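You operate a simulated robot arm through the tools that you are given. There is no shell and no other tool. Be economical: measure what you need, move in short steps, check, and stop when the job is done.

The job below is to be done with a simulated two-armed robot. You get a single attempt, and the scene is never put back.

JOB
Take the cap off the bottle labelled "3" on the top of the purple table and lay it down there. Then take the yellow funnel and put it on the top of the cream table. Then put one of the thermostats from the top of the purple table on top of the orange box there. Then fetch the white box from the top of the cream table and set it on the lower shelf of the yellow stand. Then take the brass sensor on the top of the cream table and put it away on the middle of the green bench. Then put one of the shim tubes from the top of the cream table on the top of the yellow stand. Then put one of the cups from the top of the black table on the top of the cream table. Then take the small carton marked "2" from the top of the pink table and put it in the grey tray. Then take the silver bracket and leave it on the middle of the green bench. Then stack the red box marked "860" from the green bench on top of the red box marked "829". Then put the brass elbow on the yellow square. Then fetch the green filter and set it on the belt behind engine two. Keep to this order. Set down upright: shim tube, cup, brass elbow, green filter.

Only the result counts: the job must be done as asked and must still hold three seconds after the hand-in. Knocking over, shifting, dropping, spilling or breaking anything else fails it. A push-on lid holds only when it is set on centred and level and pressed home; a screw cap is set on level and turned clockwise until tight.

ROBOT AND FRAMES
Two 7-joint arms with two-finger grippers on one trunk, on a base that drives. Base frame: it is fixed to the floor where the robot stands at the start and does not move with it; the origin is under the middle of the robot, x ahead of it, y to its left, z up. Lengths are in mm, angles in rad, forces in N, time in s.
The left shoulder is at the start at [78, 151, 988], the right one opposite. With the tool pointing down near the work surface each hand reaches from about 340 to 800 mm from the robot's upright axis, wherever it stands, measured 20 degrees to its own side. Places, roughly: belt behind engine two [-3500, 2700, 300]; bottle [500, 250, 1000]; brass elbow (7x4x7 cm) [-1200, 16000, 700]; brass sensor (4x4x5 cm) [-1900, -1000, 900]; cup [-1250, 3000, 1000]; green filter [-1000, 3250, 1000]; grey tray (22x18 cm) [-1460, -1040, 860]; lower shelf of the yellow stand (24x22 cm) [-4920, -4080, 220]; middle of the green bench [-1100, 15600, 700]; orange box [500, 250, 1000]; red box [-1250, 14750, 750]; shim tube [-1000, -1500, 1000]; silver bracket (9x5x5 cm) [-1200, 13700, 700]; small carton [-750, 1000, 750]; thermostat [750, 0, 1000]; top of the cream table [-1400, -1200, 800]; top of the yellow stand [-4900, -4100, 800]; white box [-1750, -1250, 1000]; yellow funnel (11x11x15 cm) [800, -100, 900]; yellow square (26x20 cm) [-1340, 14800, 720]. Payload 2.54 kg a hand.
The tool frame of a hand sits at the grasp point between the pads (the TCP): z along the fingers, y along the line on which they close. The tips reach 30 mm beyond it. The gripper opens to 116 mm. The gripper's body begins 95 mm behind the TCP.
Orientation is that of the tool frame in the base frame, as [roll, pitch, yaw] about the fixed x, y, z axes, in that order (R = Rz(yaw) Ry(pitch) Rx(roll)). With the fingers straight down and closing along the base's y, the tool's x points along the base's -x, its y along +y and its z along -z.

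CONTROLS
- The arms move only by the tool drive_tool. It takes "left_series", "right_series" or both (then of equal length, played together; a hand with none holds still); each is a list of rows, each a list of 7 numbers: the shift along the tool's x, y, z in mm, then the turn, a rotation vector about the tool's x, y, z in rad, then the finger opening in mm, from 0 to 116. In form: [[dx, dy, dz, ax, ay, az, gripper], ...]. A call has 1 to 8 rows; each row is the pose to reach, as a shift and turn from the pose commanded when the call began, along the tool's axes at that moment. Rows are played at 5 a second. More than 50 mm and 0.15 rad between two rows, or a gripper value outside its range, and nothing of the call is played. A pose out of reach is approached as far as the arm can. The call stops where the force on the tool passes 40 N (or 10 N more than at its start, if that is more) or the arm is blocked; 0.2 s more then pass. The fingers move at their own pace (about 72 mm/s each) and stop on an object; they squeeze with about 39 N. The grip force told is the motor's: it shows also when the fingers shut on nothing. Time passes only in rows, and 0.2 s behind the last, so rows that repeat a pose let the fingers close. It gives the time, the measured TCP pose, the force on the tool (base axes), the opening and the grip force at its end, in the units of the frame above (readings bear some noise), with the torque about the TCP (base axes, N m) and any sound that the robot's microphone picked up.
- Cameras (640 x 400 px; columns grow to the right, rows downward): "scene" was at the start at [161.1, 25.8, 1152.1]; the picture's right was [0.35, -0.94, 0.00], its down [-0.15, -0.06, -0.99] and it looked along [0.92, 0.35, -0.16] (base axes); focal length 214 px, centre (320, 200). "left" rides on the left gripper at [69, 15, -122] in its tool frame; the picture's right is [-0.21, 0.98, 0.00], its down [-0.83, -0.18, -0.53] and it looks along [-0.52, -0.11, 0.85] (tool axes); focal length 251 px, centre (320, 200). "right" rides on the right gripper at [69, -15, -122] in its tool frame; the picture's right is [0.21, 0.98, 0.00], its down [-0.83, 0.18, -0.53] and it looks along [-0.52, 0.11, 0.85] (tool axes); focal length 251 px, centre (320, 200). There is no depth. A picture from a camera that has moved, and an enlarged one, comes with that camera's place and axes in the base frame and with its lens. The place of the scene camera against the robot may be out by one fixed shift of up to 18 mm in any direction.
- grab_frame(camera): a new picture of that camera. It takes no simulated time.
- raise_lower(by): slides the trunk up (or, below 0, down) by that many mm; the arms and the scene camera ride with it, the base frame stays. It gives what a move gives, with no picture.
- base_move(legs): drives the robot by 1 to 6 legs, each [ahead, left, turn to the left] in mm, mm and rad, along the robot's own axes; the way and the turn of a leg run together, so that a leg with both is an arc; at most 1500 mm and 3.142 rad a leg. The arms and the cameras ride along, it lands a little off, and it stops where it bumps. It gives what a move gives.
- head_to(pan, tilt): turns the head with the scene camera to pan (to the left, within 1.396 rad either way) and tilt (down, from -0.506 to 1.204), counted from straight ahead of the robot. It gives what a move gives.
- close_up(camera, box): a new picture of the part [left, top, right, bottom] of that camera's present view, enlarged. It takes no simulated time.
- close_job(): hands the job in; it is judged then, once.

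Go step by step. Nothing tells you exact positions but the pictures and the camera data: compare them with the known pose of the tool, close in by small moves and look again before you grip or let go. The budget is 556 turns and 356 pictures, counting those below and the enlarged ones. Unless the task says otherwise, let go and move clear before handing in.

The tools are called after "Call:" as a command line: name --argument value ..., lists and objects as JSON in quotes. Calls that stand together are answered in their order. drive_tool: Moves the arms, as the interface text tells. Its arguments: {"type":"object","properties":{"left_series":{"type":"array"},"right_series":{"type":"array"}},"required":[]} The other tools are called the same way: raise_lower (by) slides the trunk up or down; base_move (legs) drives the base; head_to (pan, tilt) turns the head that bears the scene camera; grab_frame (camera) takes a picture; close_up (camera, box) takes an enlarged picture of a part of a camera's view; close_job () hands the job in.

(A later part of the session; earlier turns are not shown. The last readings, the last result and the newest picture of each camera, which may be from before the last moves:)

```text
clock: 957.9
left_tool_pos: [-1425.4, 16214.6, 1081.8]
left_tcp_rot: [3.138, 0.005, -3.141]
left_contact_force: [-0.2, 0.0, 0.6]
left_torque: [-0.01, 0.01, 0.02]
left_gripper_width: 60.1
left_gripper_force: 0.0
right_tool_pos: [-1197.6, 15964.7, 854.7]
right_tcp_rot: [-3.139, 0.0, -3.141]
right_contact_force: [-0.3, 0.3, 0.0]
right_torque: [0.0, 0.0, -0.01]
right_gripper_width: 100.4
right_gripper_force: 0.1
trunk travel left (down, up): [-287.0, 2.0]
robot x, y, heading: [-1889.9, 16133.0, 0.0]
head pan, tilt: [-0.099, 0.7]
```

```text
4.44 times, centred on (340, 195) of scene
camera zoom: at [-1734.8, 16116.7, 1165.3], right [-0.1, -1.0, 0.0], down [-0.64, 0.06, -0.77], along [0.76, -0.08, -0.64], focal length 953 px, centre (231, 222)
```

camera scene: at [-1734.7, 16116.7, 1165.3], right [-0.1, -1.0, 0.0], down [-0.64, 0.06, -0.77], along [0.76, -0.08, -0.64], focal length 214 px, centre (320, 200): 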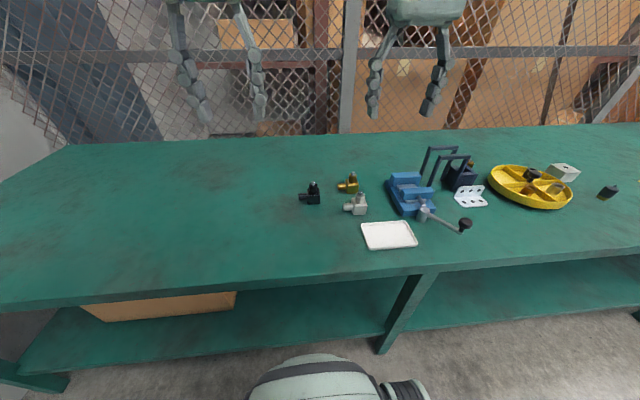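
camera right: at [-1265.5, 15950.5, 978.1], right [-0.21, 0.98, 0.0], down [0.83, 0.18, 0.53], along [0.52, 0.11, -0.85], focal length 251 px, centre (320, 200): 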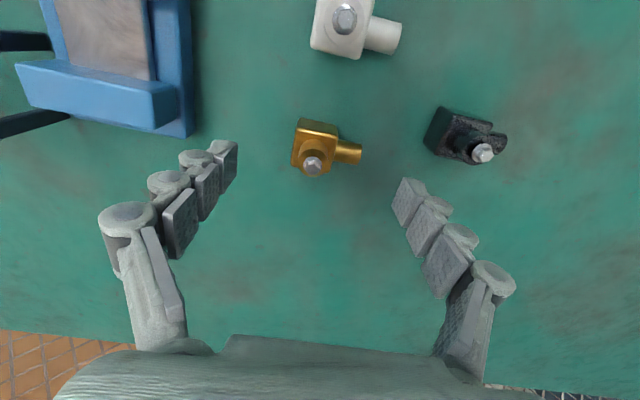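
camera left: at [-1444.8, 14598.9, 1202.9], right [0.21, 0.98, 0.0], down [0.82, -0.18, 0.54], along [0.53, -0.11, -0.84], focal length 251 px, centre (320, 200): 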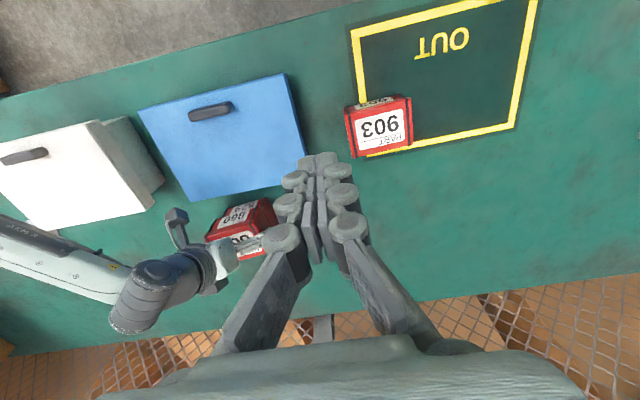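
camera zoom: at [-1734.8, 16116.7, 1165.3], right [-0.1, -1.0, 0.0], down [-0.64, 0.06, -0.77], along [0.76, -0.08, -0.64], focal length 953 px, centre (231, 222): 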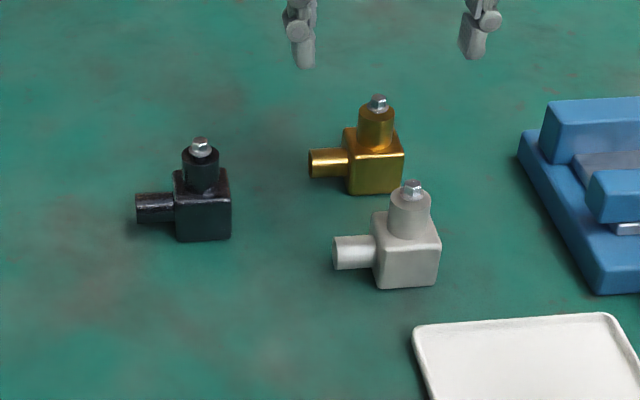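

I'll grip the elbow's vertical cylinder from above (at [-1186, 15962]). I descend and close.

Call:
drive_tool --right_series '[[-6, -1, 20, 0, 0, 0, 80], [-11, -2.5, 40, 0, 0, 0, 70], [-11, -2.5, 40, 0, 0, 0, 70]]'

Call:
grab_frame --camera "right"

```text
clock: 958.7
left_tool_pos: [-1424.1, 16214.1, 1081.5]
left_tcp_rot: [3.138, 0.004, 3.142]
left_contact_force: [-0.1, 0.2, -0.2]
left_torque: [0.01, 0.0, -0.03]
left_gripper_width: 60.0
left_gripper_force: 0.1
right_tool_pos: [-1185.8, 15962.4, 816.4]
right_tcp_rot: [-3.137, -0.001, 3.141]
right_contact_force: [-1.0, -0.3, 0.5]
right_torque: [-0.01, 0.0, -0.02]
right_gripper_width: 70.0
right_gripper_force: 0.0
trunk travel left (down, up): [-287.0, 2.0]
robot x, y, heading: [-1895.1, 16134.8, 0.002]
head pan, tilt: [-0.099, 0.7]
```

```text
126 pictures are left
camera right: at [-1254.9, 15948.1, 938.8], right [-0.21, 0.98, 0.0], down [0.83, 0.18, 0.53], along [0.52, 0.11, -0.85], focal length 251 px, centre (320, 200)
```

right: 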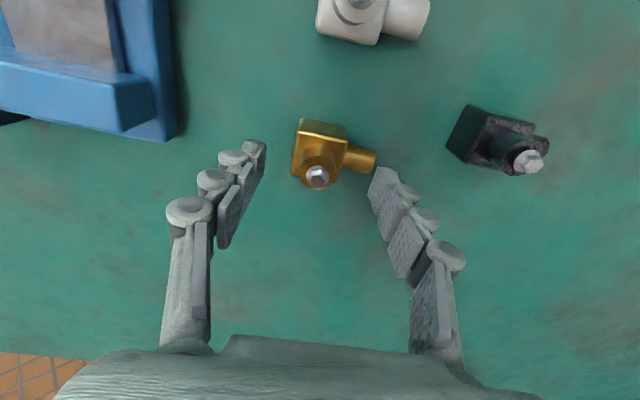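

Call:
drive_tool --right_series '[[-2, 0, 12, 0, 0, 0, 70], [-2, 0, 22, 0, 0, 0, 70], [-2, 0, 22, 0, 0, 0, 55], [-2, 0, 22, 0, 0, 0, 40], [-2, 0, 22, 0, 0, 0, 25], [-2, 0, 22, 0, 0, 0, 15], [-2, 0, 22, 0, 0, 0, 15]]'

Call:
grab_frame --camera "right"

```text
clock: 960.3
left_tool_pos: [-1425.2, 16214.0, 1080.9]
left_tcp_rot: [3.137, 0.006, 3.142]
left_contact_force: [1.0, 0.9, -0.2]
left_torque: [0.03, -0.02, -0.03]
left_gripper_width: 59.9
left_gripper_force: 0.1
right_tool_pos: [-1185.3, 15961.8, 793.0]
right_tcp_rot: [-3.138, 0.003, 3.14]
right_contact_force: [0.2, -0.1, -0.6]
right_torque: [0.01, -0.02, 0.01]
right_gripper_width: 25.0
right_gripper_force: 39.3
trunk travel left (down, up): [-287.0, 2.0]
robot x, y, heading: [-1894.5, 16133.5, -0.001]
head pan, tilt: [-0.099, 0.7]
```

```text
125 pictures are left
camera right: at [-1252.4, 15947.8, 916.7], right [-0.21, 0.98, 0.0], down [0.83, 0.18, 0.53], along [0.52, 0.11, -0.85], focal length 251 px, centre (320, 200)
```

right: 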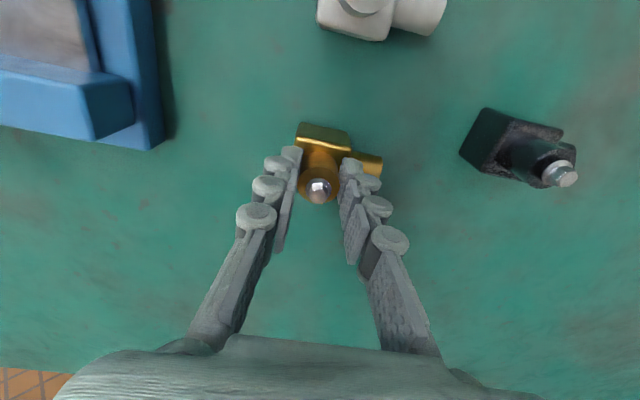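

The elbow is gripped. I lift, retract and slide along to the yellow square (centre about [-1335, 14795]).

Call:
drive_tool --right_series '[[0, 0, -30, 0, 0, 0, 15], [0, 0, -75, 0, 0, 0, 15], [0, 0, -120, 0, 0, 0, 15], [35, 0, -150, 0, 0, 0, 15], [70, 0, -180, 0, 0, 0, 15], [105, 0, -210, 0, 0, 0, 15], [145, 0, -235, 0, 0, 0, 15], [185, 0, -255, 0, 0, 0, 15]]'

Call:
base_move --legs '[[0, -1150, 0]]'

Call:
head_to --pan -0.3 --tilt 0.75

Call:
grab_frame --camera "scene"

Call:
grab_frame --camera "right"

```text
clock: 962.1
left_tool_pos: [-1425.6, 16214.9, 1081.9]
left_tcp_rot: [3.138, 0.007, 3.14]
left_contact_force: [-0.5, 0.1, 0.0]
left_torque: [0.03, -0.03, -0.03]
left_gripper_width: 59.9
left_gripper_force: 0.1
right_tool_pos: [-1371.0, 15962.7, 1048.3]
right_tcp_rot: [-3.14, 0.001, -3.141]
right_contact_force: [-0.6, 0.9, -4.1]
right_torque: [0.02, 0.05, 0.04]
right_gripper_width: 24.9
right_gripper_force: 38.9
trunk travel left (down, up): [-287.0, 2.0]
robot x, y, heading: [-1891.6, 16131.7, -0.002]
head pan, tilt: [-0.099, 0.7]
```

```text
clock: 973.3
left_tool_pos: [-1424.2, 15070.8, 1080.4]
left_tcp_rot: [3.138, 0.004, 3.141]
left_contact_force: [-1.1, 0.0, -0.3]
left_torque: [0.0, 0.0, 0.01]
left_gripper_width: 60.1
left_gripper_force: 0.1
right_tool_pos: [-1371.3, 14819.9, 1048.2]
right_tcp_rot: [-3.138, 0.001, 3.138]
right_contact_force: [0.5, -0.6, -3.3]
right_torque: [-0.02, -0.03, 0.0]
right_gripper_width: 24.9
right_gripper_force: 39.0
trunk travel left (down, up): [-287.0, 2.0]
robot x, y, heading: [-1894.2, 14987.8, -0.002]
head pan, tilt: [-0.099, 0.7]
```

```text
clock: 974.1
left_tool_pos: [-1424.7, 15070.6, 1081.2]
left_tcp_rot: [3.14, 0.004, 3.141]
left_contact_force: [-0.3, -0.1, 0.8]
left_torque: [-0.03, -0.04, 0.01]
left_gripper_width: 60.2
left_gripper_force: 0.1
right_tool_pos: [-1370.7, 14820.2, 1048.9]
right_tcp_rot: [-3.138, 0.0, 3.138]
right_contact_force: [-0.5, -0.2, -3.9]
right_torque: [0.03, 0.03, -0.01]
right_gripper_width: 25.3
right_gripper_force: 39.2
trunk travel left (down, up): [-287.0, 2.0]
robot x, y, heading: [-1896.5, 14991.5, 0.001]
head pan, tilt: [-0.3, 0.75]
```

```text
124 pictures are left
camera scene: at [-1740.6, 14957.9, 1161.0], right [-0.3, -0.95, 0.0], down [-0.65, 0.2, -0.73], along [0.7, -0.22, -0.68], focal length 214 px, centre (320, 200)
```

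scene: 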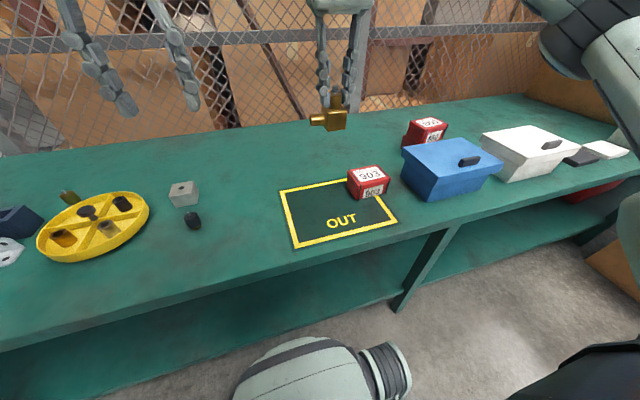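

```text
123 pictures are left
camera right: at [-1439.4, 14804.7, 1170.9], right [-0.21, 0.98, 0.0], down [0.83, 0.18, 0.53], along [0.52, 0.11, -0.85], focal length 251 px, centre (320, 200)
```

right: 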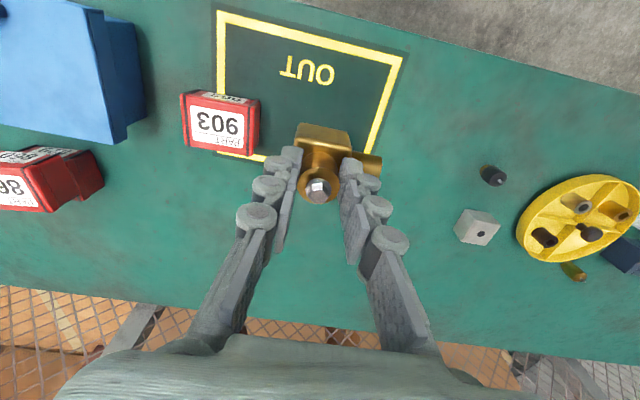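

The elbow hangs right over the square. I lower it at [-1345, 14820].

Call:
drive_tool --right_series '[[-8, 0, 40, 0, 0, 0, 15], [-16, 0, 80, 0, 0, 0, 15], [-25, 0, 120, 0, 0, 0, 15], [-25, 0, 160, 0, 0, 0, 15], [-25, 0, 200, 0, 0, 0, 15], [-25, 0, 230, 0, 0, 0, 15], [-25, 0, 240, 0, 0, 0, 15], [-25, 0, 240, 0, 0, 0, 15]]'

Call:
grab_frame --camera "right"

Call:
close_up --camera "scene" --box '[260, 130, 420, 260]'

```text
clock: 975.9
left_tool_pos: [-1424.4, 15070.5, 1081.1]
left_tcp_rot: [3.138, 0.004, 3.14]
left_contact_force: [0.2, 0.5, -0.2]
left_torque: [-0.02, -0.01, -0.02]
left_gripper_width: 60.2
left_gripper_force: 0.0
right_tool_pos: [-1344.8, 14820.1, 809.4]
right_tcp_rot: [-3.138, 0.003, 3.141]
right_contact_force: [-0.1, -0.3, -3.0]
right_torque: [0.0, 0.02, -0.02]
right_gripper_width: 25.1
right_gripper_force: 38.9
trunk travel left (down, up): [-287.0, 2.0]
robot x, y, heading: [-1897.7, 14989.6, -0.004]
head pan, tilt: [-0.3, 0.75]
```

```text
122 pictures are left
camera right: at [-1413.7, 14804.5, 930.4], right [-0.21, 0.98, 0.0], down [0.83, 0.18, 0.53], along [0.52, 0.11, -0.85], focal length 251 px, centre (320, 200)
```

right: 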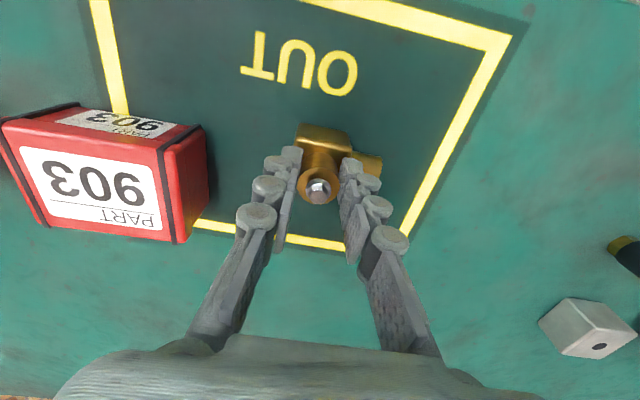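

```text
3.08 times, centred on (340, 195) of scene
camera zoom: at [-1740.7, 14957.9, 1161.0], right [-0.3, -0.95, 0.0], down [-0.65, 0.2, -0.73], along [0.7, -0.22, -0.68], focal length 660 px, centre (258, 215)
```

zoom: 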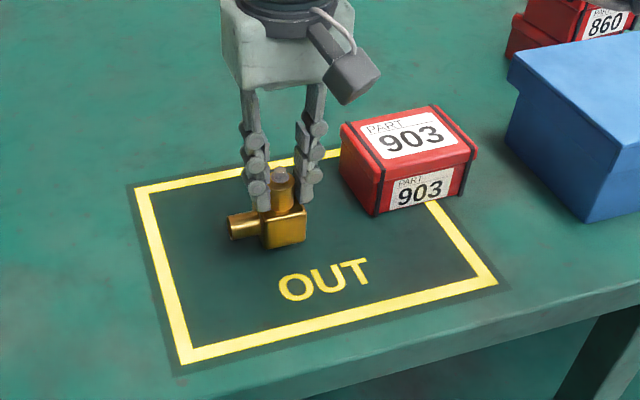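

Call:
drive_tool --right_series '[[0, 0, 5, 0, 0, 0, 15], [0, 0, 10, 0, 0, 0, 15], [0, 0, 13, 0, 0, 0, 15], [0, 0, 13, 0, 0, 0, 15]]'

Call:
drive_tool --right_series '[[0, 0, 1, 0, 0, 0, 15], [0, 0, 2.5, 0, 0, 0, 15], [0, 0, 2.5, 0, 0, 0, 15]]'

```text
clock: 976.9
left_tool_pos: [-1424.9, 15070.9, 1081.1]
left_tcp_rot: [3.138, 0.003, 3.139]
left_contact_force: [0.3, 0.4, -0.2]
left_torque: [0.01, -0.01, 0.02]
left_gripper_width: 59.9
left_gripper_force: 0.2
right_tool_pos: [-1346.5, 14818.1, 794.5]
right_tcp_rot: [-3.138, 0.0, 3.14]
right_contact_force: [-0.2, -0.5, -3.2]
right_torque: [-0.03, 0.0, 0.01]
right_gripper_width: 25.0
right_gripper_force: 39.4
trunk travel left (down, up): [-287.0, 2.0]
robot x, y, heading: [-1894.1, 14986.4, -0.001]
head pan, tilt: [-0.3, 0.75]
```

```text
clock: 977.7
left_tool_pos: [-1426.5, 15070.5, 1080.8]
left_tcp_rot: [3.14, 0.004, 3.139]
left_contact_force: [0.3, 0.8, 0.1]
left_torque: [0.0, 0.03, 0.01]
left_gripper_width: 59.8
left_gripper_force: 0.0
right_tool_pos: [-1345.8, 14819.1, 793.5]
right_tcp_rot: [-3.14, 0.002, 3.14]
right_contact_force: [0.1, -0.5, 4.3]
right_torque: [0.16, 0.12, 0.02]
right_gripper_width: 24.8
right_gripper_force: 38.9
trunk travel left (down, up): [-287.0, 2.0]
robot x, y, heading: [-1893.5, 14993.1, -0.003]
head pan, tilt: [-0.3, 0.75]
```

Contact. I release and rise.

Call:
drive_tool --right_series '[[0, 0, 0, 0, 0, 0, 28], [0, 0, 0, 0, 0, 0, 36], [0, 0, 0, 0, 0, 0, 48], [0, 0, -25, 0, 0, 0, 48], [0, 0, -70, 0, 0, 0, 48], [0, 0, -115, 0, 0, 0, 48], [20, 0, -160, 0, 0, 0, 60], [50, 0, -200, 0, 0, 0, 60]]'

Call:
close_up --camera "scene" --box '[260, 130, 420, 260]'

```text
clock: 979.5
left_tool_pos: [-1426.0, 15071.1, 1082.1]
left_tcp_rot: [3.139, 0.004, 3.139]
left_contact_force: [-0.4, 0.2, 0.6]
left_torque: [0.01, -0.03, -0.02]
left_gripper_width: 60.0
left_gripper_force: 0.1
right_tool_pos: [-1398.5, 14818.2, 993.5]
right_tcp_rot: [-3.139, 0.002, 3.138]
right_contact_force: [1.0, 0.0, -1.1]
right_torque: [-0.01, -0.02, 0.04]
right_gripper_width: 60.2
right_gripper_force: 0.1
trunk travel left (down, up): [-287.0, 2.0]
robot x, y, heading: [-1893.2, 14990.0, -0.0]
head pan, tilt: [-0.3, 0.75]
```

```text
3.08 times, centred on (340, 195) of scene
camera zoom: at [-1741.7, 14958.1, 1161.1], right [-0.3, -0.95, 0.0], down [-0.65, 0.2, -0.73], along [0.7, -0.22, -0.68], focal length 660 px, centre (258, 215)
```

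zoom: 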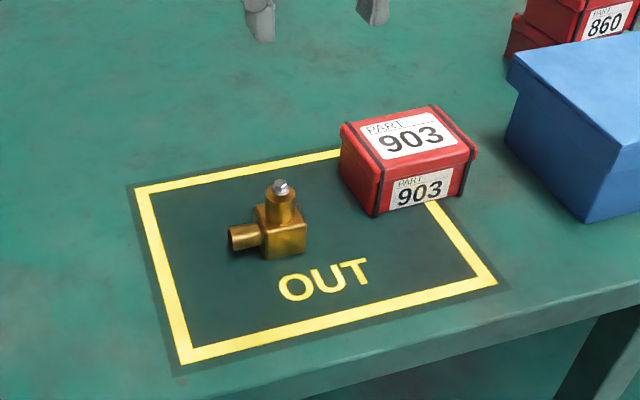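

The elbow stands in the square. Last job: the green filter. I retract and drive back south.

Call:
drive_tool --right_series '[[20, 0, -30, 0, 0, 0, 60], [40, 0, -60, 0, 0, 0, 60], [60, 0, -85, 0, 0, 0, 60]]'

Call:
base_move --legs '[[-770, 0, 0], [0, 0, -1.571], [1400, -15, 0]]'

```text
clock: 980.3
left_tool_pos: [-1426.1, 15071.9, 1081.5]
left_tcp_rot: [3.137, 0.007, 3.14]
left_contact_force: [0.7, 0.0, 0.2]
left_torque: [0.03, -0.01, -0.03]
left_gripper_width: 59.6
left_gripper_force: 0.1
right_tool_pos: [-1457.4, 14819.7, 1078.1]
right_tcp_rot: [-3.138, 0.002, 3.138]
right_contact_force: [-0.7, 0.7, 0.1]
right_torque: [0.02, 0.0, 0.03]
right_gripper_width: 60.0
right_gripper_force: 0.1
trunk travel left (down, up): [-287.0, 2.0]
robot x, y, heading: [-1897.3, 14991.0, 0.002]
head pan, tilt: [-0.3, 0.75]
```

```text
clock: 994.9
left_tool_pos: [-2568.7, 13107.9, 1081.7]
left_tcp_rot: [3.138, 0.006, 1.579]
left_contact_force: [-0.6, 0.1, 0.2]
left_torque: [0.0, 0.01, 0.01]
left_gripper_width: 59.9
left_gripper_force: 0.1
right_tool_pos: [-2820.7, 13136.5, 1078.1]
right_tcp_rot: [-3.138, 0.003, 1.58]
right_contact_force: [0.4, 0.3, 0.6]
right_torque: [0.0, -0.01, 0.02]
right_gripper_width: 60.0
right_gripper_force: 0.0
trunk travel left (down, up): [-287.0, 2.0]
robot x, y, heading: [-2656.5, 13573.4, -1.557]
head pan, tilt: [-0.3, 0.75]
```

Call:
base_move --legs '[[0, 0, -0.014], [1200, -45, 0], [1450, 0, 0]]'

```text
clock: 1001.6
left_tool_pos: [-2638.4, 11920.3, 1082.4]
left_tcp_rot: [3.139, 0.006, 1.553]
left_contact_force: [0.5, 0.0, 0.3]
left_torque: [0.01, -0.04, -0.02]
left_gripper_width: 60.0
left_gripper_force: 0.0
right_tool_pos: [-2887.6, 11955.2, 1079.6]
right_tcp_rot: [-3.136, 0.003, 1.556]
right_contact_force: [-0.6, 0.3, 0.1]
right_torque: [-0.04, -0.01, -0.02]
right_gripper_width: 60.0
right_gripper_force: 0.1
trunk travel left (down, up): [-287.0, 2.0]
robot x, y, heading: [-2714.8, 12389.4, -1.584]
head pan, tilt: [-0.3, 0.75]
stopped in leg 3: the robot was blocked; the commanded pose is now the measured one
```

Blocked again near an anchor bolt. I look to the right side.

Call:
head_to --pan -1.0 --tilt 0.9

Call:
grab_frame --camera "scene"

Call:
head_to --pan 0.6 --tilt 0.9

Call:
grab_frame --camera "scene"

```text
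clock: 1002.7
left_tool_pos: [-2637.1, 11921.0, 1082.0]
left_tcp_rot: [3.14, 0.005, 1.554]
left_contact_force: [0.3, -0.2, 0.0]
left_torque: [0.04, 0.02, -0.01]
left_gripper_width: 60.0
left_gripper_force: 0.0
right_tool_pos: [-2887.6, 11955.2, 1078.2]
right_tcp_rot: [-3.136, 0.003, 1.556]
right_contact_force: [1.0, 0.7, -0.2]
right_torque: [0.03, -0.03, -0.03]
right_gripper_width: 59.8
right_gripper_force: 0.1
trunk travel left (down, up): [-287.0, 2.0]
robot x, y, heading: [-2711.8, 12392.6, -1.587]
head pan, tilt: [-1.0, 0.901]
```

```text
119 pictures are left
camera scene: at [-2770.9, 12275.8, 1149.4], right [-0.53, 0.85, 0.0], down [0.66, 0.41, -0.62], along [-0.53, -0.33, -0.78], focal length 214 px, centre (320, 200)
```

scene: 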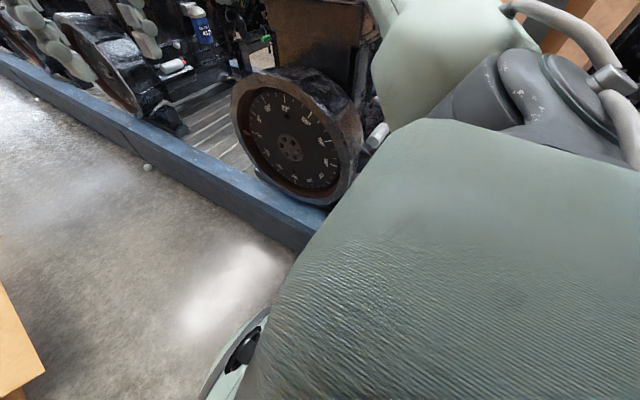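

```text
clock: 1004.4
left_tool_pos: [-2637.7, 11920.5, 1081.3]
left_tcp_rot: [-3.141, 0.005, 1.554]
left_contact_force: [0.7, -0.1, 0.2]
left_torque: [0.0, 0.01, 0.02]
left_gripper_width: 60.0
left_gripper_force: 0.0
right_tool_pos: [-2887.0, 11954.9, 1077.6]
right_tcp_rot: [-3.137, 0.002, 1.555]
right_contact_force: [0.0, 1.4, -0.1]
right_torque: [0.01, 0.02, 0.0]
right_gripper_width: 60.1
right_gripper_force: 0.0
trunk travel left (down, up): [-287.0, 2.0]
robot x, y, heading: [-2715.2, 12391.6, -1.588]
head pan, tilt: [0.6, 0.901]
```

```text
118 pictures are left
camera scene: at [-2665.2, 12252.5, 1149.1], right [-0.83, -0.55, 0.0], down [-0.43, 0.65, -0.62], along [0.34, -0.52, -0.78], focal length 214 px, centre (320, 200)
```

scene: 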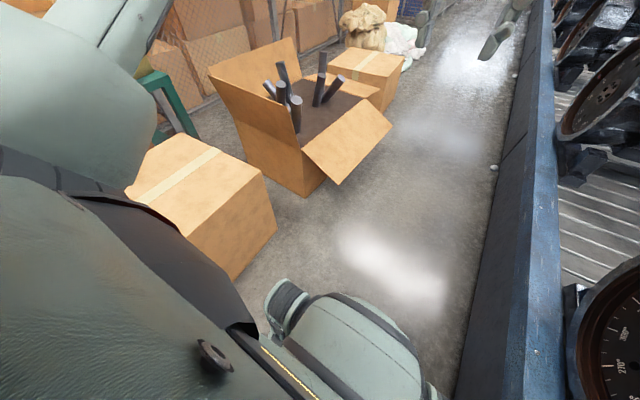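

The right elbow seems to brush an engine on the line. I tuck the right hand inward, step left and continue.

Call:
base_move --legs '[[0, 30, 0.016]]'

Call:
drive_tool --right_series '[[10, 30, 0, 0, 0, 0, 60], [20, 60, 0, 0, 0, 0, 60], [30, 80, 0, 0, 0, 0, 60]]' --left_series '[[0, 20, 0, 0, 0, 0, 60], [0, 40, 0, 0, 0, 0, 60], [0, 60, 0, 0, 0, 0, 60]]'

Call:
base_move --legs '[[700, -8, 0]]'

```text
clock: 1005.4
left_tool_pos: [-2602.1, 11921.3, 1081.9]
left_tcp_rot: [3.138, 0.004, 1.571]
left_contact_force: [-0.8, 0.0, 0.5]
left_torque: [0.01, 0.03, 0.03]
left_gripper_width: 60.2
left_gripper_force: 0.1
right_tool_pos: [-2853.1, 11952.0, 1076.8]
right_tcp_rot: [-3.138, 0.002, 1.571]
right_contact_force: [0.4, 0.9, -0.3]
right_torque: [-0.01, 0.01, -0.01]
right_gripper_width: 60.0
right_gripper_force: 0.0
trunk travel left (down, up): [-287.0, 2.0]
robot x, y, heading: [-2682.8, 12389.1, -1.571]
head pan, tilt: [0.6, 0.901]
```

```text
clock: 1006.1
left_tool_pos: [-2543.2, 11921.0, 1081.5]
left_tcp_rot: [3.138, 0.008, 1.568]
left_contact_force: [0.6, -0.6, -0.3]
left_torque: [-0.02, 0.02, 0.0]
left_gripper_width: 60.1
left_gripper_force: 0.0
right_tool_pos: [-2772.2, 11980.7, 1077.7]
right_tcp_rot: [-3.137, 0.001, 1.572]
right_contact_force: [0.2, -0.5, 0.2]
right_torque: [0.01, 0.0, 0.01]
right_gripper_width: 60.1
right_gripper_force: 0.0
trunk travel left (down, up): [-287.0, 2.0]
robot x, y, heading: [-2682.4, 12386.6, -1.572]
head pan, tilt: [0.6, 0.901]
```

```text
clock: 1009.9
left_tool_pos: [-2554.7, 11232.0, 1080.8]
left_tcp_rot: [3.138, 0.004, 1.564]
left_contact_force: [-0.4, 0.4, 0.2]
left_torque: [0.02, -0.02, 0.02]
left_gripper_width: 60.0
left_gripper_force: 0.0
right_tool_pos: [-2784.9, 11292.9, 1076.5]
right_tcp_rot: [-3.139, 0.002, 1.567]
right_contact_force: [-0.4, -0.8, 0.9]
right_torque: [0.0, -0.02, 0.0]
right_gripper_width: 59.9
right_gripper_force: 0.1
trunk travel left (down, up): [-287.0, 2.0]
robot x, y, heading: [-2690.1, 11698.3, -1.571]
head pan, tilt: [0.6, 0.901]
```

Call:
base_move --legs '[[1400, -12, 0], [1400, 100, 0], [1400, 180, 0], [1450, 180, 0], [1450, 0, 0]]'

```text
clock: 1043.8
left_tool_pos: [-2240.2, 4113.4, 1081.7]
left_tcp_rot: [3.138, 0.005, 1.537]
left_contact_force: [-0.1, 0.2, 0.1]
left_torque: [-0.03, -0.02, -0.01]
left_gripper_width: 60.1
left_gripper_force: 0.0
right_tool_pos: [-2467.9, 4180.1, 1077.2]
right_tcp_rot: [-3.138, 0.003, 1.541]
right_contact_force: [1.0, 0.5, -0.2]
right_torque: [0.05, 0.01, 0.01]
right_gripper_width: 60.0
right_gripper_force: 0.1
trunk travel left (down, up): [-287.0, 2.0]
robot x, y, heading: [-2362.2, 4585.1, -1.606]
head pan, tilt: [0.6, 0.901]
```

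Call:
base_move --legs '[[1300, 30, 0.035]]'

Call:
head_to --pan -1.2 --tilt 0.4

Call:
grab_frame --camera "scene"

```text
clock: 1050.4
left_tool_pos: [-2216.3, 2820.4, 1080.9]
left_tcp_rot: [3.138, 0.007, 1.567]
left_contact_force: [0.2, 0.3, -0.7]
left_torque: [0.03, -0.03, -0.02]
left_gripper_width: 59.9
left_gripper_force: 0.0
right_tool_pos: [-2446.2, 2880.5, 1078.1]
right_tcp_rot: [-3.139, 0.001, 1.571]
right_contact_force: [-0.6, -0.2, -0.2]
right_torque: [0.03, 0.02, 0.0]
right_gripper_width: 60.0
right_gripper_force: 0.0
trunk travel left (down, up): [-287.0, 2.0]
robot x, y, heading: [-2357.8, 3289.4, -1.568]
head pan, tilt: [0.6, 0.901]
```

```text
clock: 1052.2
left_tool_pos: [-2216.5, 2820.9, 1080.9]
left_tcp_rot: [3.138, 0.006, 1.568]
left_contact_force: [0.0, -0.2, 0.5]
left_torque: [-0.01, 0.02, 0.01]
left_gripper_width: 60.1
left_gripper_force: 0.0
right_tool_pos: [-2447.8, 2881.6, 1078.6]
right_tcp_rot: [-3.139, 0.002, 1.57]
right_contact_force: [0.1, -0.5, -0.5]
right_torque: [0.02, 0.02, 0.01]
right_gripper_width: 59.9
right_gripper_force: 0.0
trunk travel left (down, up): [-287.0, 2.0]
robot x, y, heading: [-2357.6, 3288.2, -1.572]
head pan, tilt: [-1.201, 0.4]
```

```text
117 pictures are left
camera scene: at [-2437.8, 3181.2, 1192.1], right [-0.36, 0.93, 0.0], down [0.36, 0.14, -0.92], along [-0.86, -0.33, -0.39], focal length 214 px, centre (320, 200)
```

scene: 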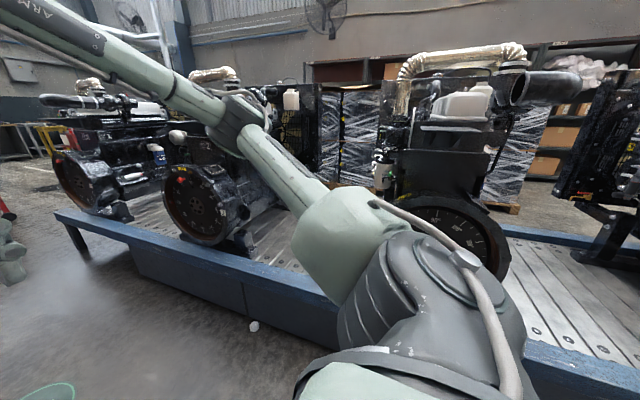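

The belt spot lies between the second and third engines (y ≈ 2700). First I fetch the filter: I turn to the black table.

Call:
base_move --legs '[[0, 0, 1.572], [535, 80, 0]]'

Call:
head_to --pan -0.2 --tilt 0.65

Call:
drive_tool --right_series '[[-30, -15, 0, 0, 0, 0, 90], [-65, -35, 10, 0, 0, 0, 90], [-100, -50, 20, 0, 0, 0, 90], [-135, -55, 30, 0, 0, 0, 90]]'

Call:
grab_frame --camera "right"

Call:
grab_frame --camera "scene"

```text
clock: 1059.2
left_tool_pos: [-1355.7, 3520.2, 1082.3]
left_tcp_rot: [3.137, 0.005, -3.138]
left_contact_force: [-0.4, -0.3, 0.2]
left_torque: [0.0, 0.02, -0.02]
left_gripper_width: 60.0
left_gripper_force: 0.0
right_tool_pos: [-1415.4, 3287.9, 1078.1]
right_tcp_rot: [-3.139, 0.002, -3.135]
right_contact_force: [0.0, 0.6, 0.4]
right_torque: [0.0, 0.02, -0.02]
right_gripper_width: 60.0
right_gripper_force: 0.1
trunk travel left (down, up): [-287.0, 2.0]
robot x, y, heading: [-1825.9, 3376.3, 0.009]
head pan, tilt: [-1.201, 0.4]
```

```text
clock: 1060.5
left_tool_pos: [-1357.1, 3520.4, 1081.0]
left_tcp_rot: [3.138, 0.006, -3.137]
left_contact_force: [-0.6, -0.3, 0.6]
left_torque: [0.0, 0.02, -0.02]
left_gripper_width: 59.9
left_gripper_force: 0.0
right_tool_pos: [-1415.4, 3288.1, 1077.4]
right_tcp_rot: [-3.139, 0.002, -3.134]
right_contact_force: [-0.1, 0.3, -0.9]
right_torque: [-0.02, 0.01, 0.0]
right_gripper_width: 60.2
right_gripper_force: 0.0
trunk travel left (down, up): [-287.0, 2.0]
robot x, y, heading: [-1824.4, 3375.9, 0.008]
head pan, tilt: [-0.201, 0.649]
```

```text
clock: 1061.5
left_tool_pos: [-1356.1, 3521.2, 1081.0]
left_tcp_rot: [3.138, 0.006, -3.136]
left_contact_force: [-0.3, 0.9, -0.2]
left_torque: [0.01, 0.0, 0.0]
left_gripper_width: 59.7
left_gripper_force: 0.0
right_tool_pos: [-1279.7, 3234.1, 1045.3]
right_tcp_rot: [-3.137, 0.003, -3.134]
right_contact_force: [-0.5, -0.1, -0.1]
right_torque: [0.05, 0.02, -0.01]
right_gripper_width: 90.0
right_gripper_force: 0.1
trunk travel left (down, up): [-287.0, 2.0]
robot x, y, heading: [-1828.5, 3375.9, 0.006]
head pan, tilt: [-0.201, 0.649]
```

```text
116 pictures are left
camera right: at [-1347.0, 3219.2, 1169.5], right [-0.22, 0.97, 0.0], down [0.82, 0.19, 0.53], along [0.52, 0.12, -0.85], focal length 251 px, centre (320, 200)
```

right: 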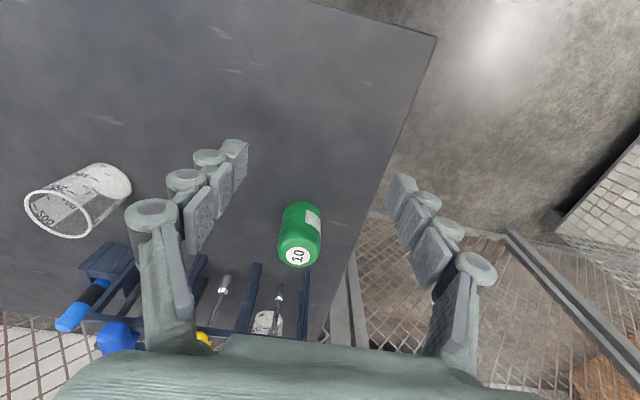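

```text
115 pictures are left
camera scene: at [-1664.0, 3352.1, 1169.5], right [-0.19, -0.98, 0.0], down [-0.59, 0.12, -0.8], along [0.78, -0.15, -0.61], focal length 214 px, centre (320, 200)
```

scene: 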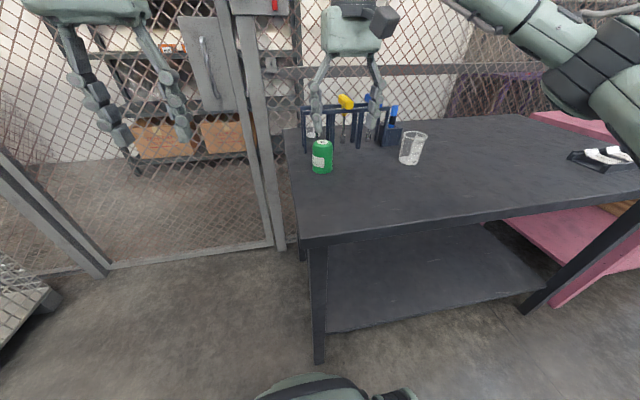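

The filter stands at [-1124, 3243], about 95 tall. I'll grip it with a 0.45 rad forward tilt (helps reach over the conveyor later).

Call:
drive_tool --right_series '[[-20, 2, 0, 0, -0.12, 0, 90], [-45, 4, 10, 0, -0.24, 0, 90], [-70, 6, 20, 0, -0.36, 0, 90], [-95, 8, 35, 0, -0.45, 0, 90], [-114, 9, 52, 0, -0.45, 0, 90], [-114, 9, 52, 0, -0.45, 0, 90]]'

Call:
grab_frame --camera "right"

```text
clock: 1062.9
left_tool_pos: [-1356.5, 3520.9, 1081.9]
left_tcp_rot: [3.138, 0.005, -3.137]
left_contact_force: [0.6, 0.8, 0.3]
left_torque: [0.02, 0.04, -0.02]
left_gripper_width: 59.7
left_gripper_force: 0.2
right_tool_pos: [-1164.8, 3244.9, 996.0]
right_tcp_rot: [-3.138, 0.452, -3.134]
right_contact_force: [-0.9, 0.8, 0.3]
right_torque: [0.01, -0.02, -0.04]
right_gripper_width: 90.2
right_gripper_force: 0.1
trunk travel left (down, up): [-287.0, 2.0]
robot x, y, heading: [-1823.9, 3375.5, 0.008]
head pan, tilt: [-0.201, 0.649]
```

```text
114 pictures are left
camera right: at [-1278.5, 3228.2, 1076.5], right [-0.2, 0.97, -0.1], down [0.51, 0.19, 0.84], along [0.84, 0.12, -0.53], focal length 251 px, centre (320, 200)
```

right: 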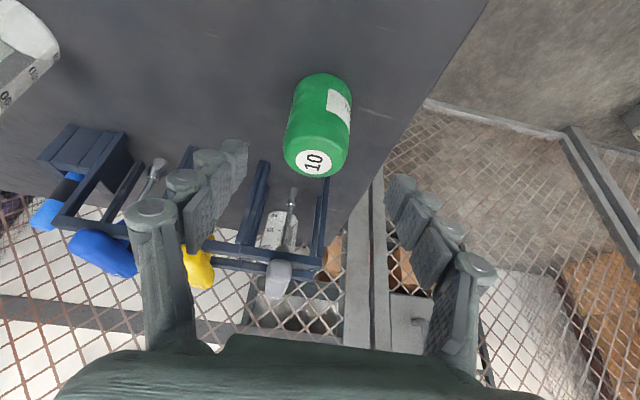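

Call:
drive_tool --right_series '[[2, -2, 35, 0, 0, 0, 90], [4, -3.4, 70, 0, 0, 0, 90], [5.4, -3.4, 98, 0, 0, 0, 90], [5.4, -3.4, 98, 0, 0, 0, 75], [5.4, -3.4, 98, 0, 0, 0, 60], [5.4, -3.4, 98, 0, 0, 0, 45], [5.4, -3.4, 98, 0, 0, 0, 35], [5.4, -3.4, 98, 0, 0, 0, 35]]'

Call:
grab_frame --camera "right"

```text
clock: 1064.7
left_tool_pos: [-1356.4, 3520.0, 1081.2]
left_tcp_rot: [3.139, 0.006, -3.135]
left_contact_force: [-0.6, 0.1, -0.5]
left_torque: [0.02, 0.0, 0.01]
left_gripper_width: 60.1
left_gripper_force: 0.0
right_tool_pos: [-1126.5, 3241.3, 904.4]
right_tcp_rot: [-3.139, 0.452, -3.133]
right_contact_force: [-0.4, 0.9, 1.0]
right_torque: [0.07, -0.07, 0.02]
right_gripper_width: 57.7
right_gripper_force: 39.6
trunk travel left (down, up): [-287.0, 2.0]
robot x, y, heading: [-1827.7, 3372.1, 0.001]
head pan, tilt: [-0.201, 0.649]
```

```text
113 pictures are left
camera right: at [-1241.1, 3224.9, 985.1], right [-0.2, 0.97, -0.1], down [0.51, 0.19, 0.84], along [0.84, 0.12, -0.53], focal length 251 px, centre (320, 200)
```

right: 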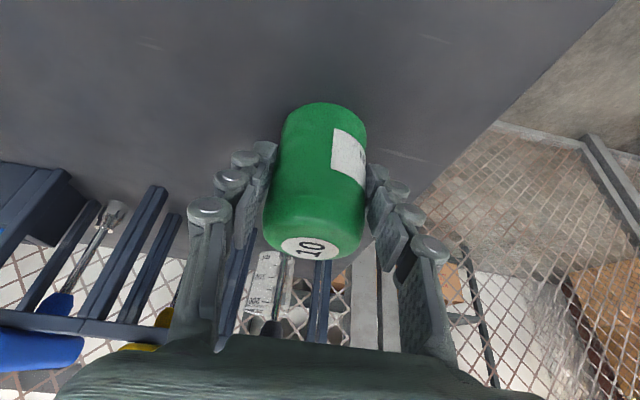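

The filter is gripped. I lift and retract, then back away and turn west toward the belt.

Call:
drive_tool --right_series '[[-17, 0, -36, 0, 0, 0, 35], [-35, 0, -72, 0, 0, 0, 35], [-52, 0, -108, 0, 0, 0, 35], [-24, 0, -135, 0, 0, 0, 35], [6, 0, -160, 0, 0, 0, 35], [38, 0, -182, 0, 0, 0, 35], [72, 0, -204, 0, 0, 0, 35], [102, 0, -226, 0, 0, 0, 35]]'

Call:
base_move --legs '[[-450, 0, 0], [0, 0, 1.571], [0, 0, 1.571]]'

Call:
head_to --pan 0.2 --tilt 0.45

Call:
grab_frame --camera "scene"

```text
clock: 1066.5
left_tool_pos: [-1355.8, 3520.1, 1081.5]
left_tcp_rot: [3.139, 0.006, -3.137]
left_contact_force: [-0.4, -0.1, -0.2]
left_torque: [0.0, -0.03, 0.02]
left_gripper_width: 59.9
left_gripper_force: 0.1
right_tool_pos: [-1318.3, 3240.1, 1064.7]
right_tcp_rot: [-3.137, 0.452, -3.133]
right_contact_force: [-0.5, 0.0, -2.2]
right_torque: [0.01, 0.0, -0.02]
right_gripper_width: 57.6
right_gripper_force: 39.2
trunk travel left (down, up): [-287.0, 2.0]
robot x, y, heading: [-1824.2, 3372.9, 0.005]
head pan, tilt: [-0.201, 0.649]
```

```text
clock: 1077.0
left_tool_pos: [-2741.6, 3231.2, 1081.4]
left_tcp_rot: [3.139, 0.006, -0.004]
left_contact_force: [-0.6, -0.1, 0.1]
left_torque: [-0.02, 0.01, 0.02]
left_gripper_width: 60.0
left_gripper_force: 0.0
right_tool_pos: [-2777.6, 3509.9, 1064.1]
right_tcp_rot: [-3.139, 0.45, -0.001]
right_contact_force: [-1.2, 0.6, -3.6]
right_torque: [-0.02, -0.04, -0.02]
right_gripper_width: 57.3
right_gripper_force: 38.7
trunk travel left (down, up): [-287.0, 2.0]
robot x, y, heading: [-2272.6, 3372.8, 3.141]
head pan, tilt: [-0.201, 0.649]
```

```text
clock: 1077.9
left_tool_pos: [-2741.2, 3230.7, 1081.0]
left_tcp_rot: [3.138, 0.005, -0.007]
left_contact_force: [-0.1, 0.9, 0.3]
left_torque: [0.01, 0.0, 0.0]
left_gripper_width: 60.1
left_gripper_force: 0.0
right_tool_pos: [-2778.2, 3511.2, 1064.1]
right_tcp_rot: [-3.138, 0.453, -0.002]
right_contact_force: [-0.4, -0.1, -3.2]
right_torque: [-0.02, -0.06, 0.0]
right_gripper_width: 57.6
right_gripper_force: 39.0
trunk travel left (down, up): [-287.0, 2.0]
robot x, y, heading: [-2275.3, 3371.2, 3.136]
head pan, tilt: [0.201, 0.45]
```

```text
112 pictures are left
camera scene: at [-2424.7, 3346.6, 1187.4], right [-0.2, 0.98, 0.0], down [0.43, 0.08, -0.9], along [-0.88, -0.18, -0.44], focal length 214 px, centre (320, 200)
```

scene: 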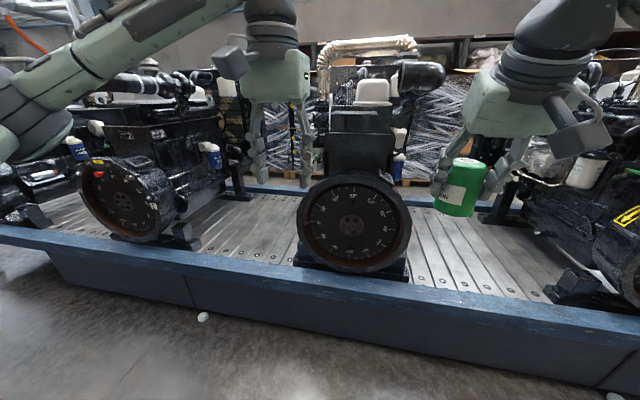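

Call:
close_up --camera "scene" --box '[60, 80, 420, 300]'

Call:
close_up --camera "scene" --box '[90, 110, 220, 200]'

```text
1.78 times, centred on (240, 190) of scene
camera zoom: at [-2424.7, 3346.6, 1187.4], right [-0.2, 0.98, 0.0], down [0.43, 0.08, -0.9], along [-0.88, -0.18, -0.44], focal length 381 px, centre (462, 218)
```

zoom: 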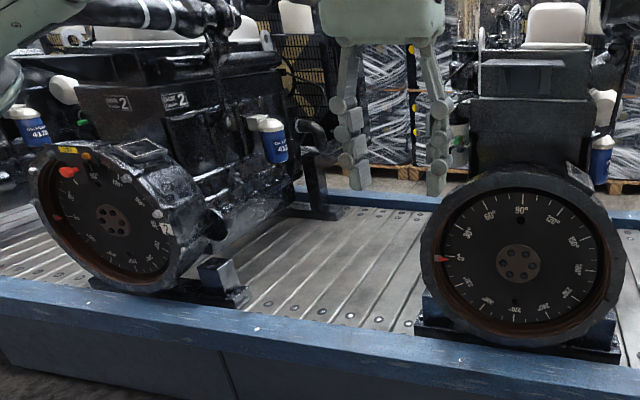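

```text
4.44 times, centred on (155, 155) of scene
camera zoom: at [-2424.7, 3346.6, 1187.4], right [-0.2, 0.98, 0.0], down [0.43, 0.08, -0.9], along [-0.88, -0.18, -0.44], focal length 953 px, centre (1053, 400)
```

zoom: 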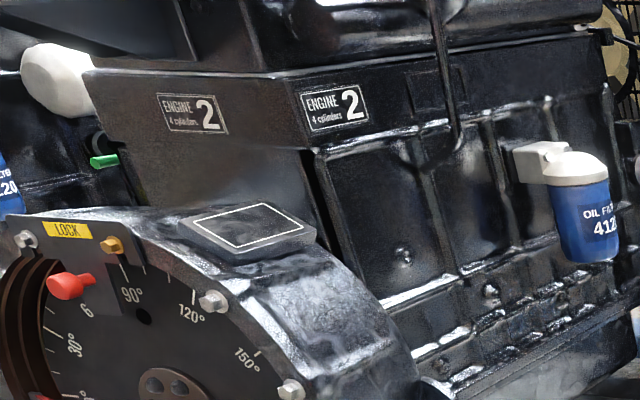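

Engine 2 is identified; the belt gap between it and the next engine is about 580 mm wide around y ≈ 2690. I tuck the left arm and drive there.

Call:
drive_tool --left_series '[[40, -20, 0, 0, 0, 0, 30], [80, -40, 0, 0, 0, 0, 30], [115, -60, 0, 0, 0, 0, 30]]'

Call:
base_move --legs '[[0, 815, 0.004], [250, 0, 0]]'

Call:
head_to --pan -0.1 --tilt 0.65

Call:
grab_frame --camera "scene"

Call:
grab_frame --camera "left"

```text
clock: 1078.7
left_tool_pos: [-2624.6, 3291.9, 1080.8]
left_tcp_rot: [3.139, 0.006, -0.004]
left_contact_force: [-0.1, -0.7, 0.3]
left_torque: [0.0, 0.01, 0.03]
left_gripper_width: 29.7
left_gripper_force: 0.0
right_tool_pos: [-2776.7, 3511.4, 1064.8]
right_tcp_rot: [-3.138, 0.451, -0.001]
right_contact_force: [-0.6, -0.3, -2.6]
right_torque: [-0.01, -0.03, 0.0]
right_gripper_width: 57.6
right_gripper_force: 38.7
trunk travel left (down, up): [-287.0, 2.0]
robot x, y, heading: [-2270.2, 3372.1, 3.141]
head pan, tilt: [0.201, 0.45]
```

```text
clock: 1088.4
left_tool_pos: [-2881.4, 2481.4, 1081.0]
left_tcp_rot: [3.139, 0.004, -0.009]
left_contact_force: [-0.4, 0.8, 0.7]
left_torque: [0.0, -0.06, -0.02]
left_gripper_width: 30.0
left_gripper_force: 0.1
right_tool_pos: [-3030.8, 2700.8, 1064.1]
right_tcp_rot: [-3.137, 0.45, -0.007]
right_contact_force: [-0.2, -0.4, -2.4]
right_torque: [0.05, -0.02, -0.02]
right_gripper_width: 57.7
right_gripper_force: 39.1
trunk travel left (down, up): [-287.0, 2.0]
robot x, y, heading: [-2525.4, 2564.0, 3.13]
head pan, tilt: [0.201, 0.45]
```

```text
clock: 1089.2
left_tool_pos: [-2880.8, 2481.3, 1079.9]
left_tcp_rot: [3.137, 0.006, -0.008]
left_contact_force: [0.1, 0.0, 0.1]
left_torque: [0.01, -0.03, -0.01]
left_gripper_width: 29.9
left_gripper_force: 0.0
right_tool_pos: [-3032.4, 2701.8, 1064.9]
right_tcp_rot: [-3.14, 0.452, -0.005]
right_contact_force: [0.2, 0.4, -2.5]
right_torque: [-0.01, -0.01, -0.04]
right_gripper_width: 57.2
right_gripper_force: 39.1
trunk travel left (down, up): [-287.0, 2.0]
robot x, y, heading: [-2526.7, 2559.3, 3.135]
head pan, tilt: [-0.099, 0.649]
```

```text
109 pictures are left
camera scene: at [-2675.5, 2562.5, 1169.6], right [0.11, 0.99, 0.0], down [0.6, -0.06, -0.8], along [-0.79, 0.08, -0.6], focal length 214 px, centre (320, 200)
```

scene: 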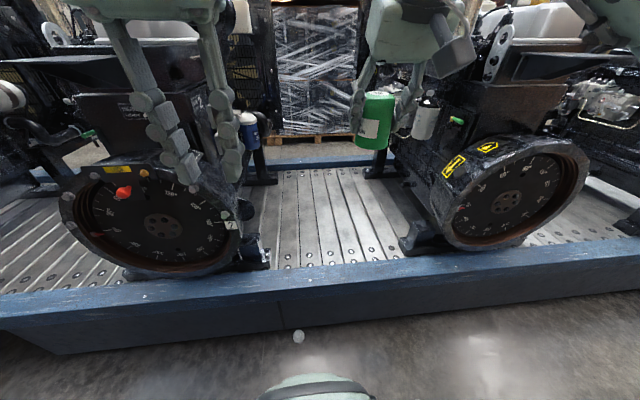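

```text
108 pictures are left
camera left: at [-2812.0, 2465.7, 1201.8], right [-0.22, -0.97, 0.0], down [-0.82, 0.19, 0.54], along [-0.52, 0.12, -0.84], focal length 251 px, centre (320, 200)
```

left: 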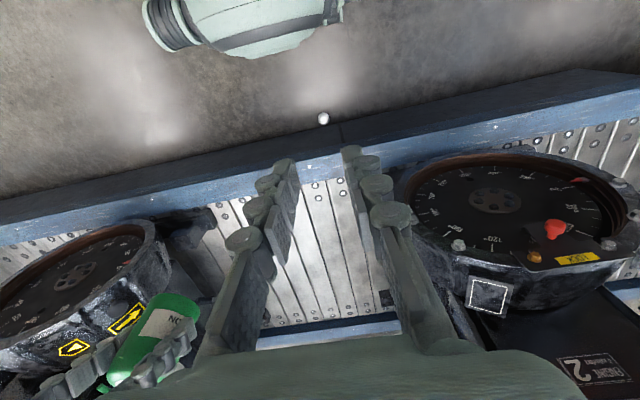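

The gap's middle is near y ≈ 2715; the rail top is about z 345. I drive closer and lower the trunk.

Call:
base_move --legs '[[180, 0, 0.006]]'

Call:
raise_lower --by -230

Call:
grab_frame --camera "scene"

Call:
grab_frame --camera "right"

```text
clock: 1090.7
left_tool_pos: [-3060.8, 2479.3, 1081.4]
left_tcp_rot: [3.14, 0.006, -0.004]
left_contact_force: [0.1, 0.1, 0.0]
left_torque: [0.01, -0.05, 0.03]
left_gripper_width: 30.3
left_gripper_force: 0.0
right_tool_pos: [-3211.8, 2699.3, 1064.0]
right_tcp_rot: [-3.138, 0.45, 0.0]
right_contact_force: [-0.1, 0.5, -2.9]
right_torque: [-0.02, -0.05, -0.02]
right_gripper_width: 57.5
right_gripper_force: 39.4
trunk travel left (down, up): [-287.0, 2.0]
robot x, y, heading: [-2704.4, 2561.5, 3.143]
head pan, tilt: [-0.099, 0.649]
```

```text
clock: 1093.1
left_tool_pos: [-3058.4, 2480.2, 850.1]
left_tcp_rot: [3.138, 0.005, -0.003]
left_contact_force: [0.7, -1.4, 1.2]
left_torque: [0.01, 0.01, 0.0]
left_gripper_width: 30.2
left_gripper_force: 0.1
right_tool_pos: [-3211.9, 2699.0, 834.4]
right_tcp_rot: [-3.138, 0.451, -0.002]
right_contact_force: [-0.2, -0.1, -1.1]
right_torque: [-0.02, -0.04, 0.02]
right_gripper_width: 57.6
right_gripper_force: 39.2
trunk travel left (down, up): [-57.0, 232.0]
robot x, y, heading: [-2705.7, 2562.5, 3.141]
head pan, tilt: [-0.099, 0.649]
```

```text
107 pictures are left
camera scene: at [-2854.7, 2562.5, 939.7], right [0.1, 0.99, 0.0], down [0.6, -0.06, -0.8], along [-0.79, 0.08, -0.6], focal length 214 px, centre (320, 200)
```

scene: 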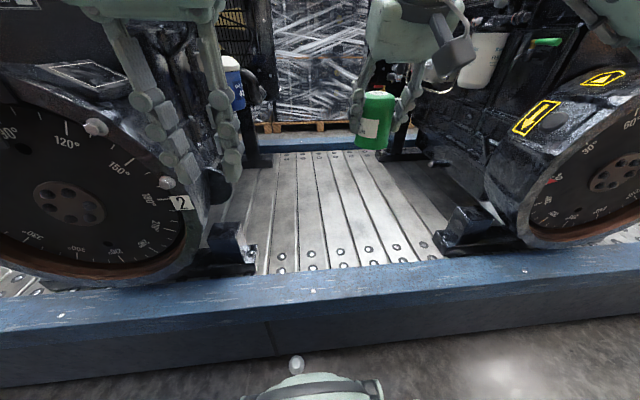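

```text
106 pictures are left
camera right: at [-3094.8, 2714.1, 915.2], right [0.19, -0.98, -0.1], down [-0.51, -0.18, 0.84], along [-0.84, -0.11, -0.53], focal length 251 px, centre (320, 200)
```

right: 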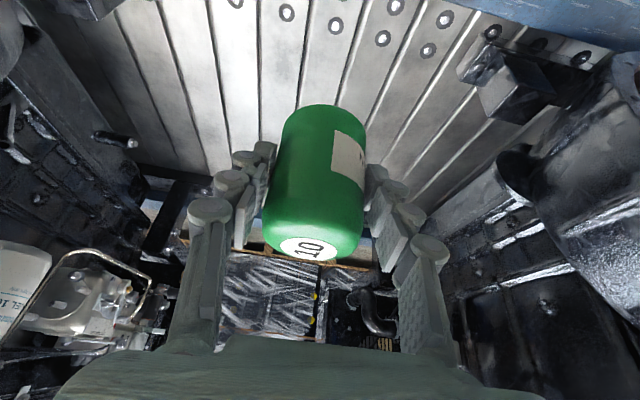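

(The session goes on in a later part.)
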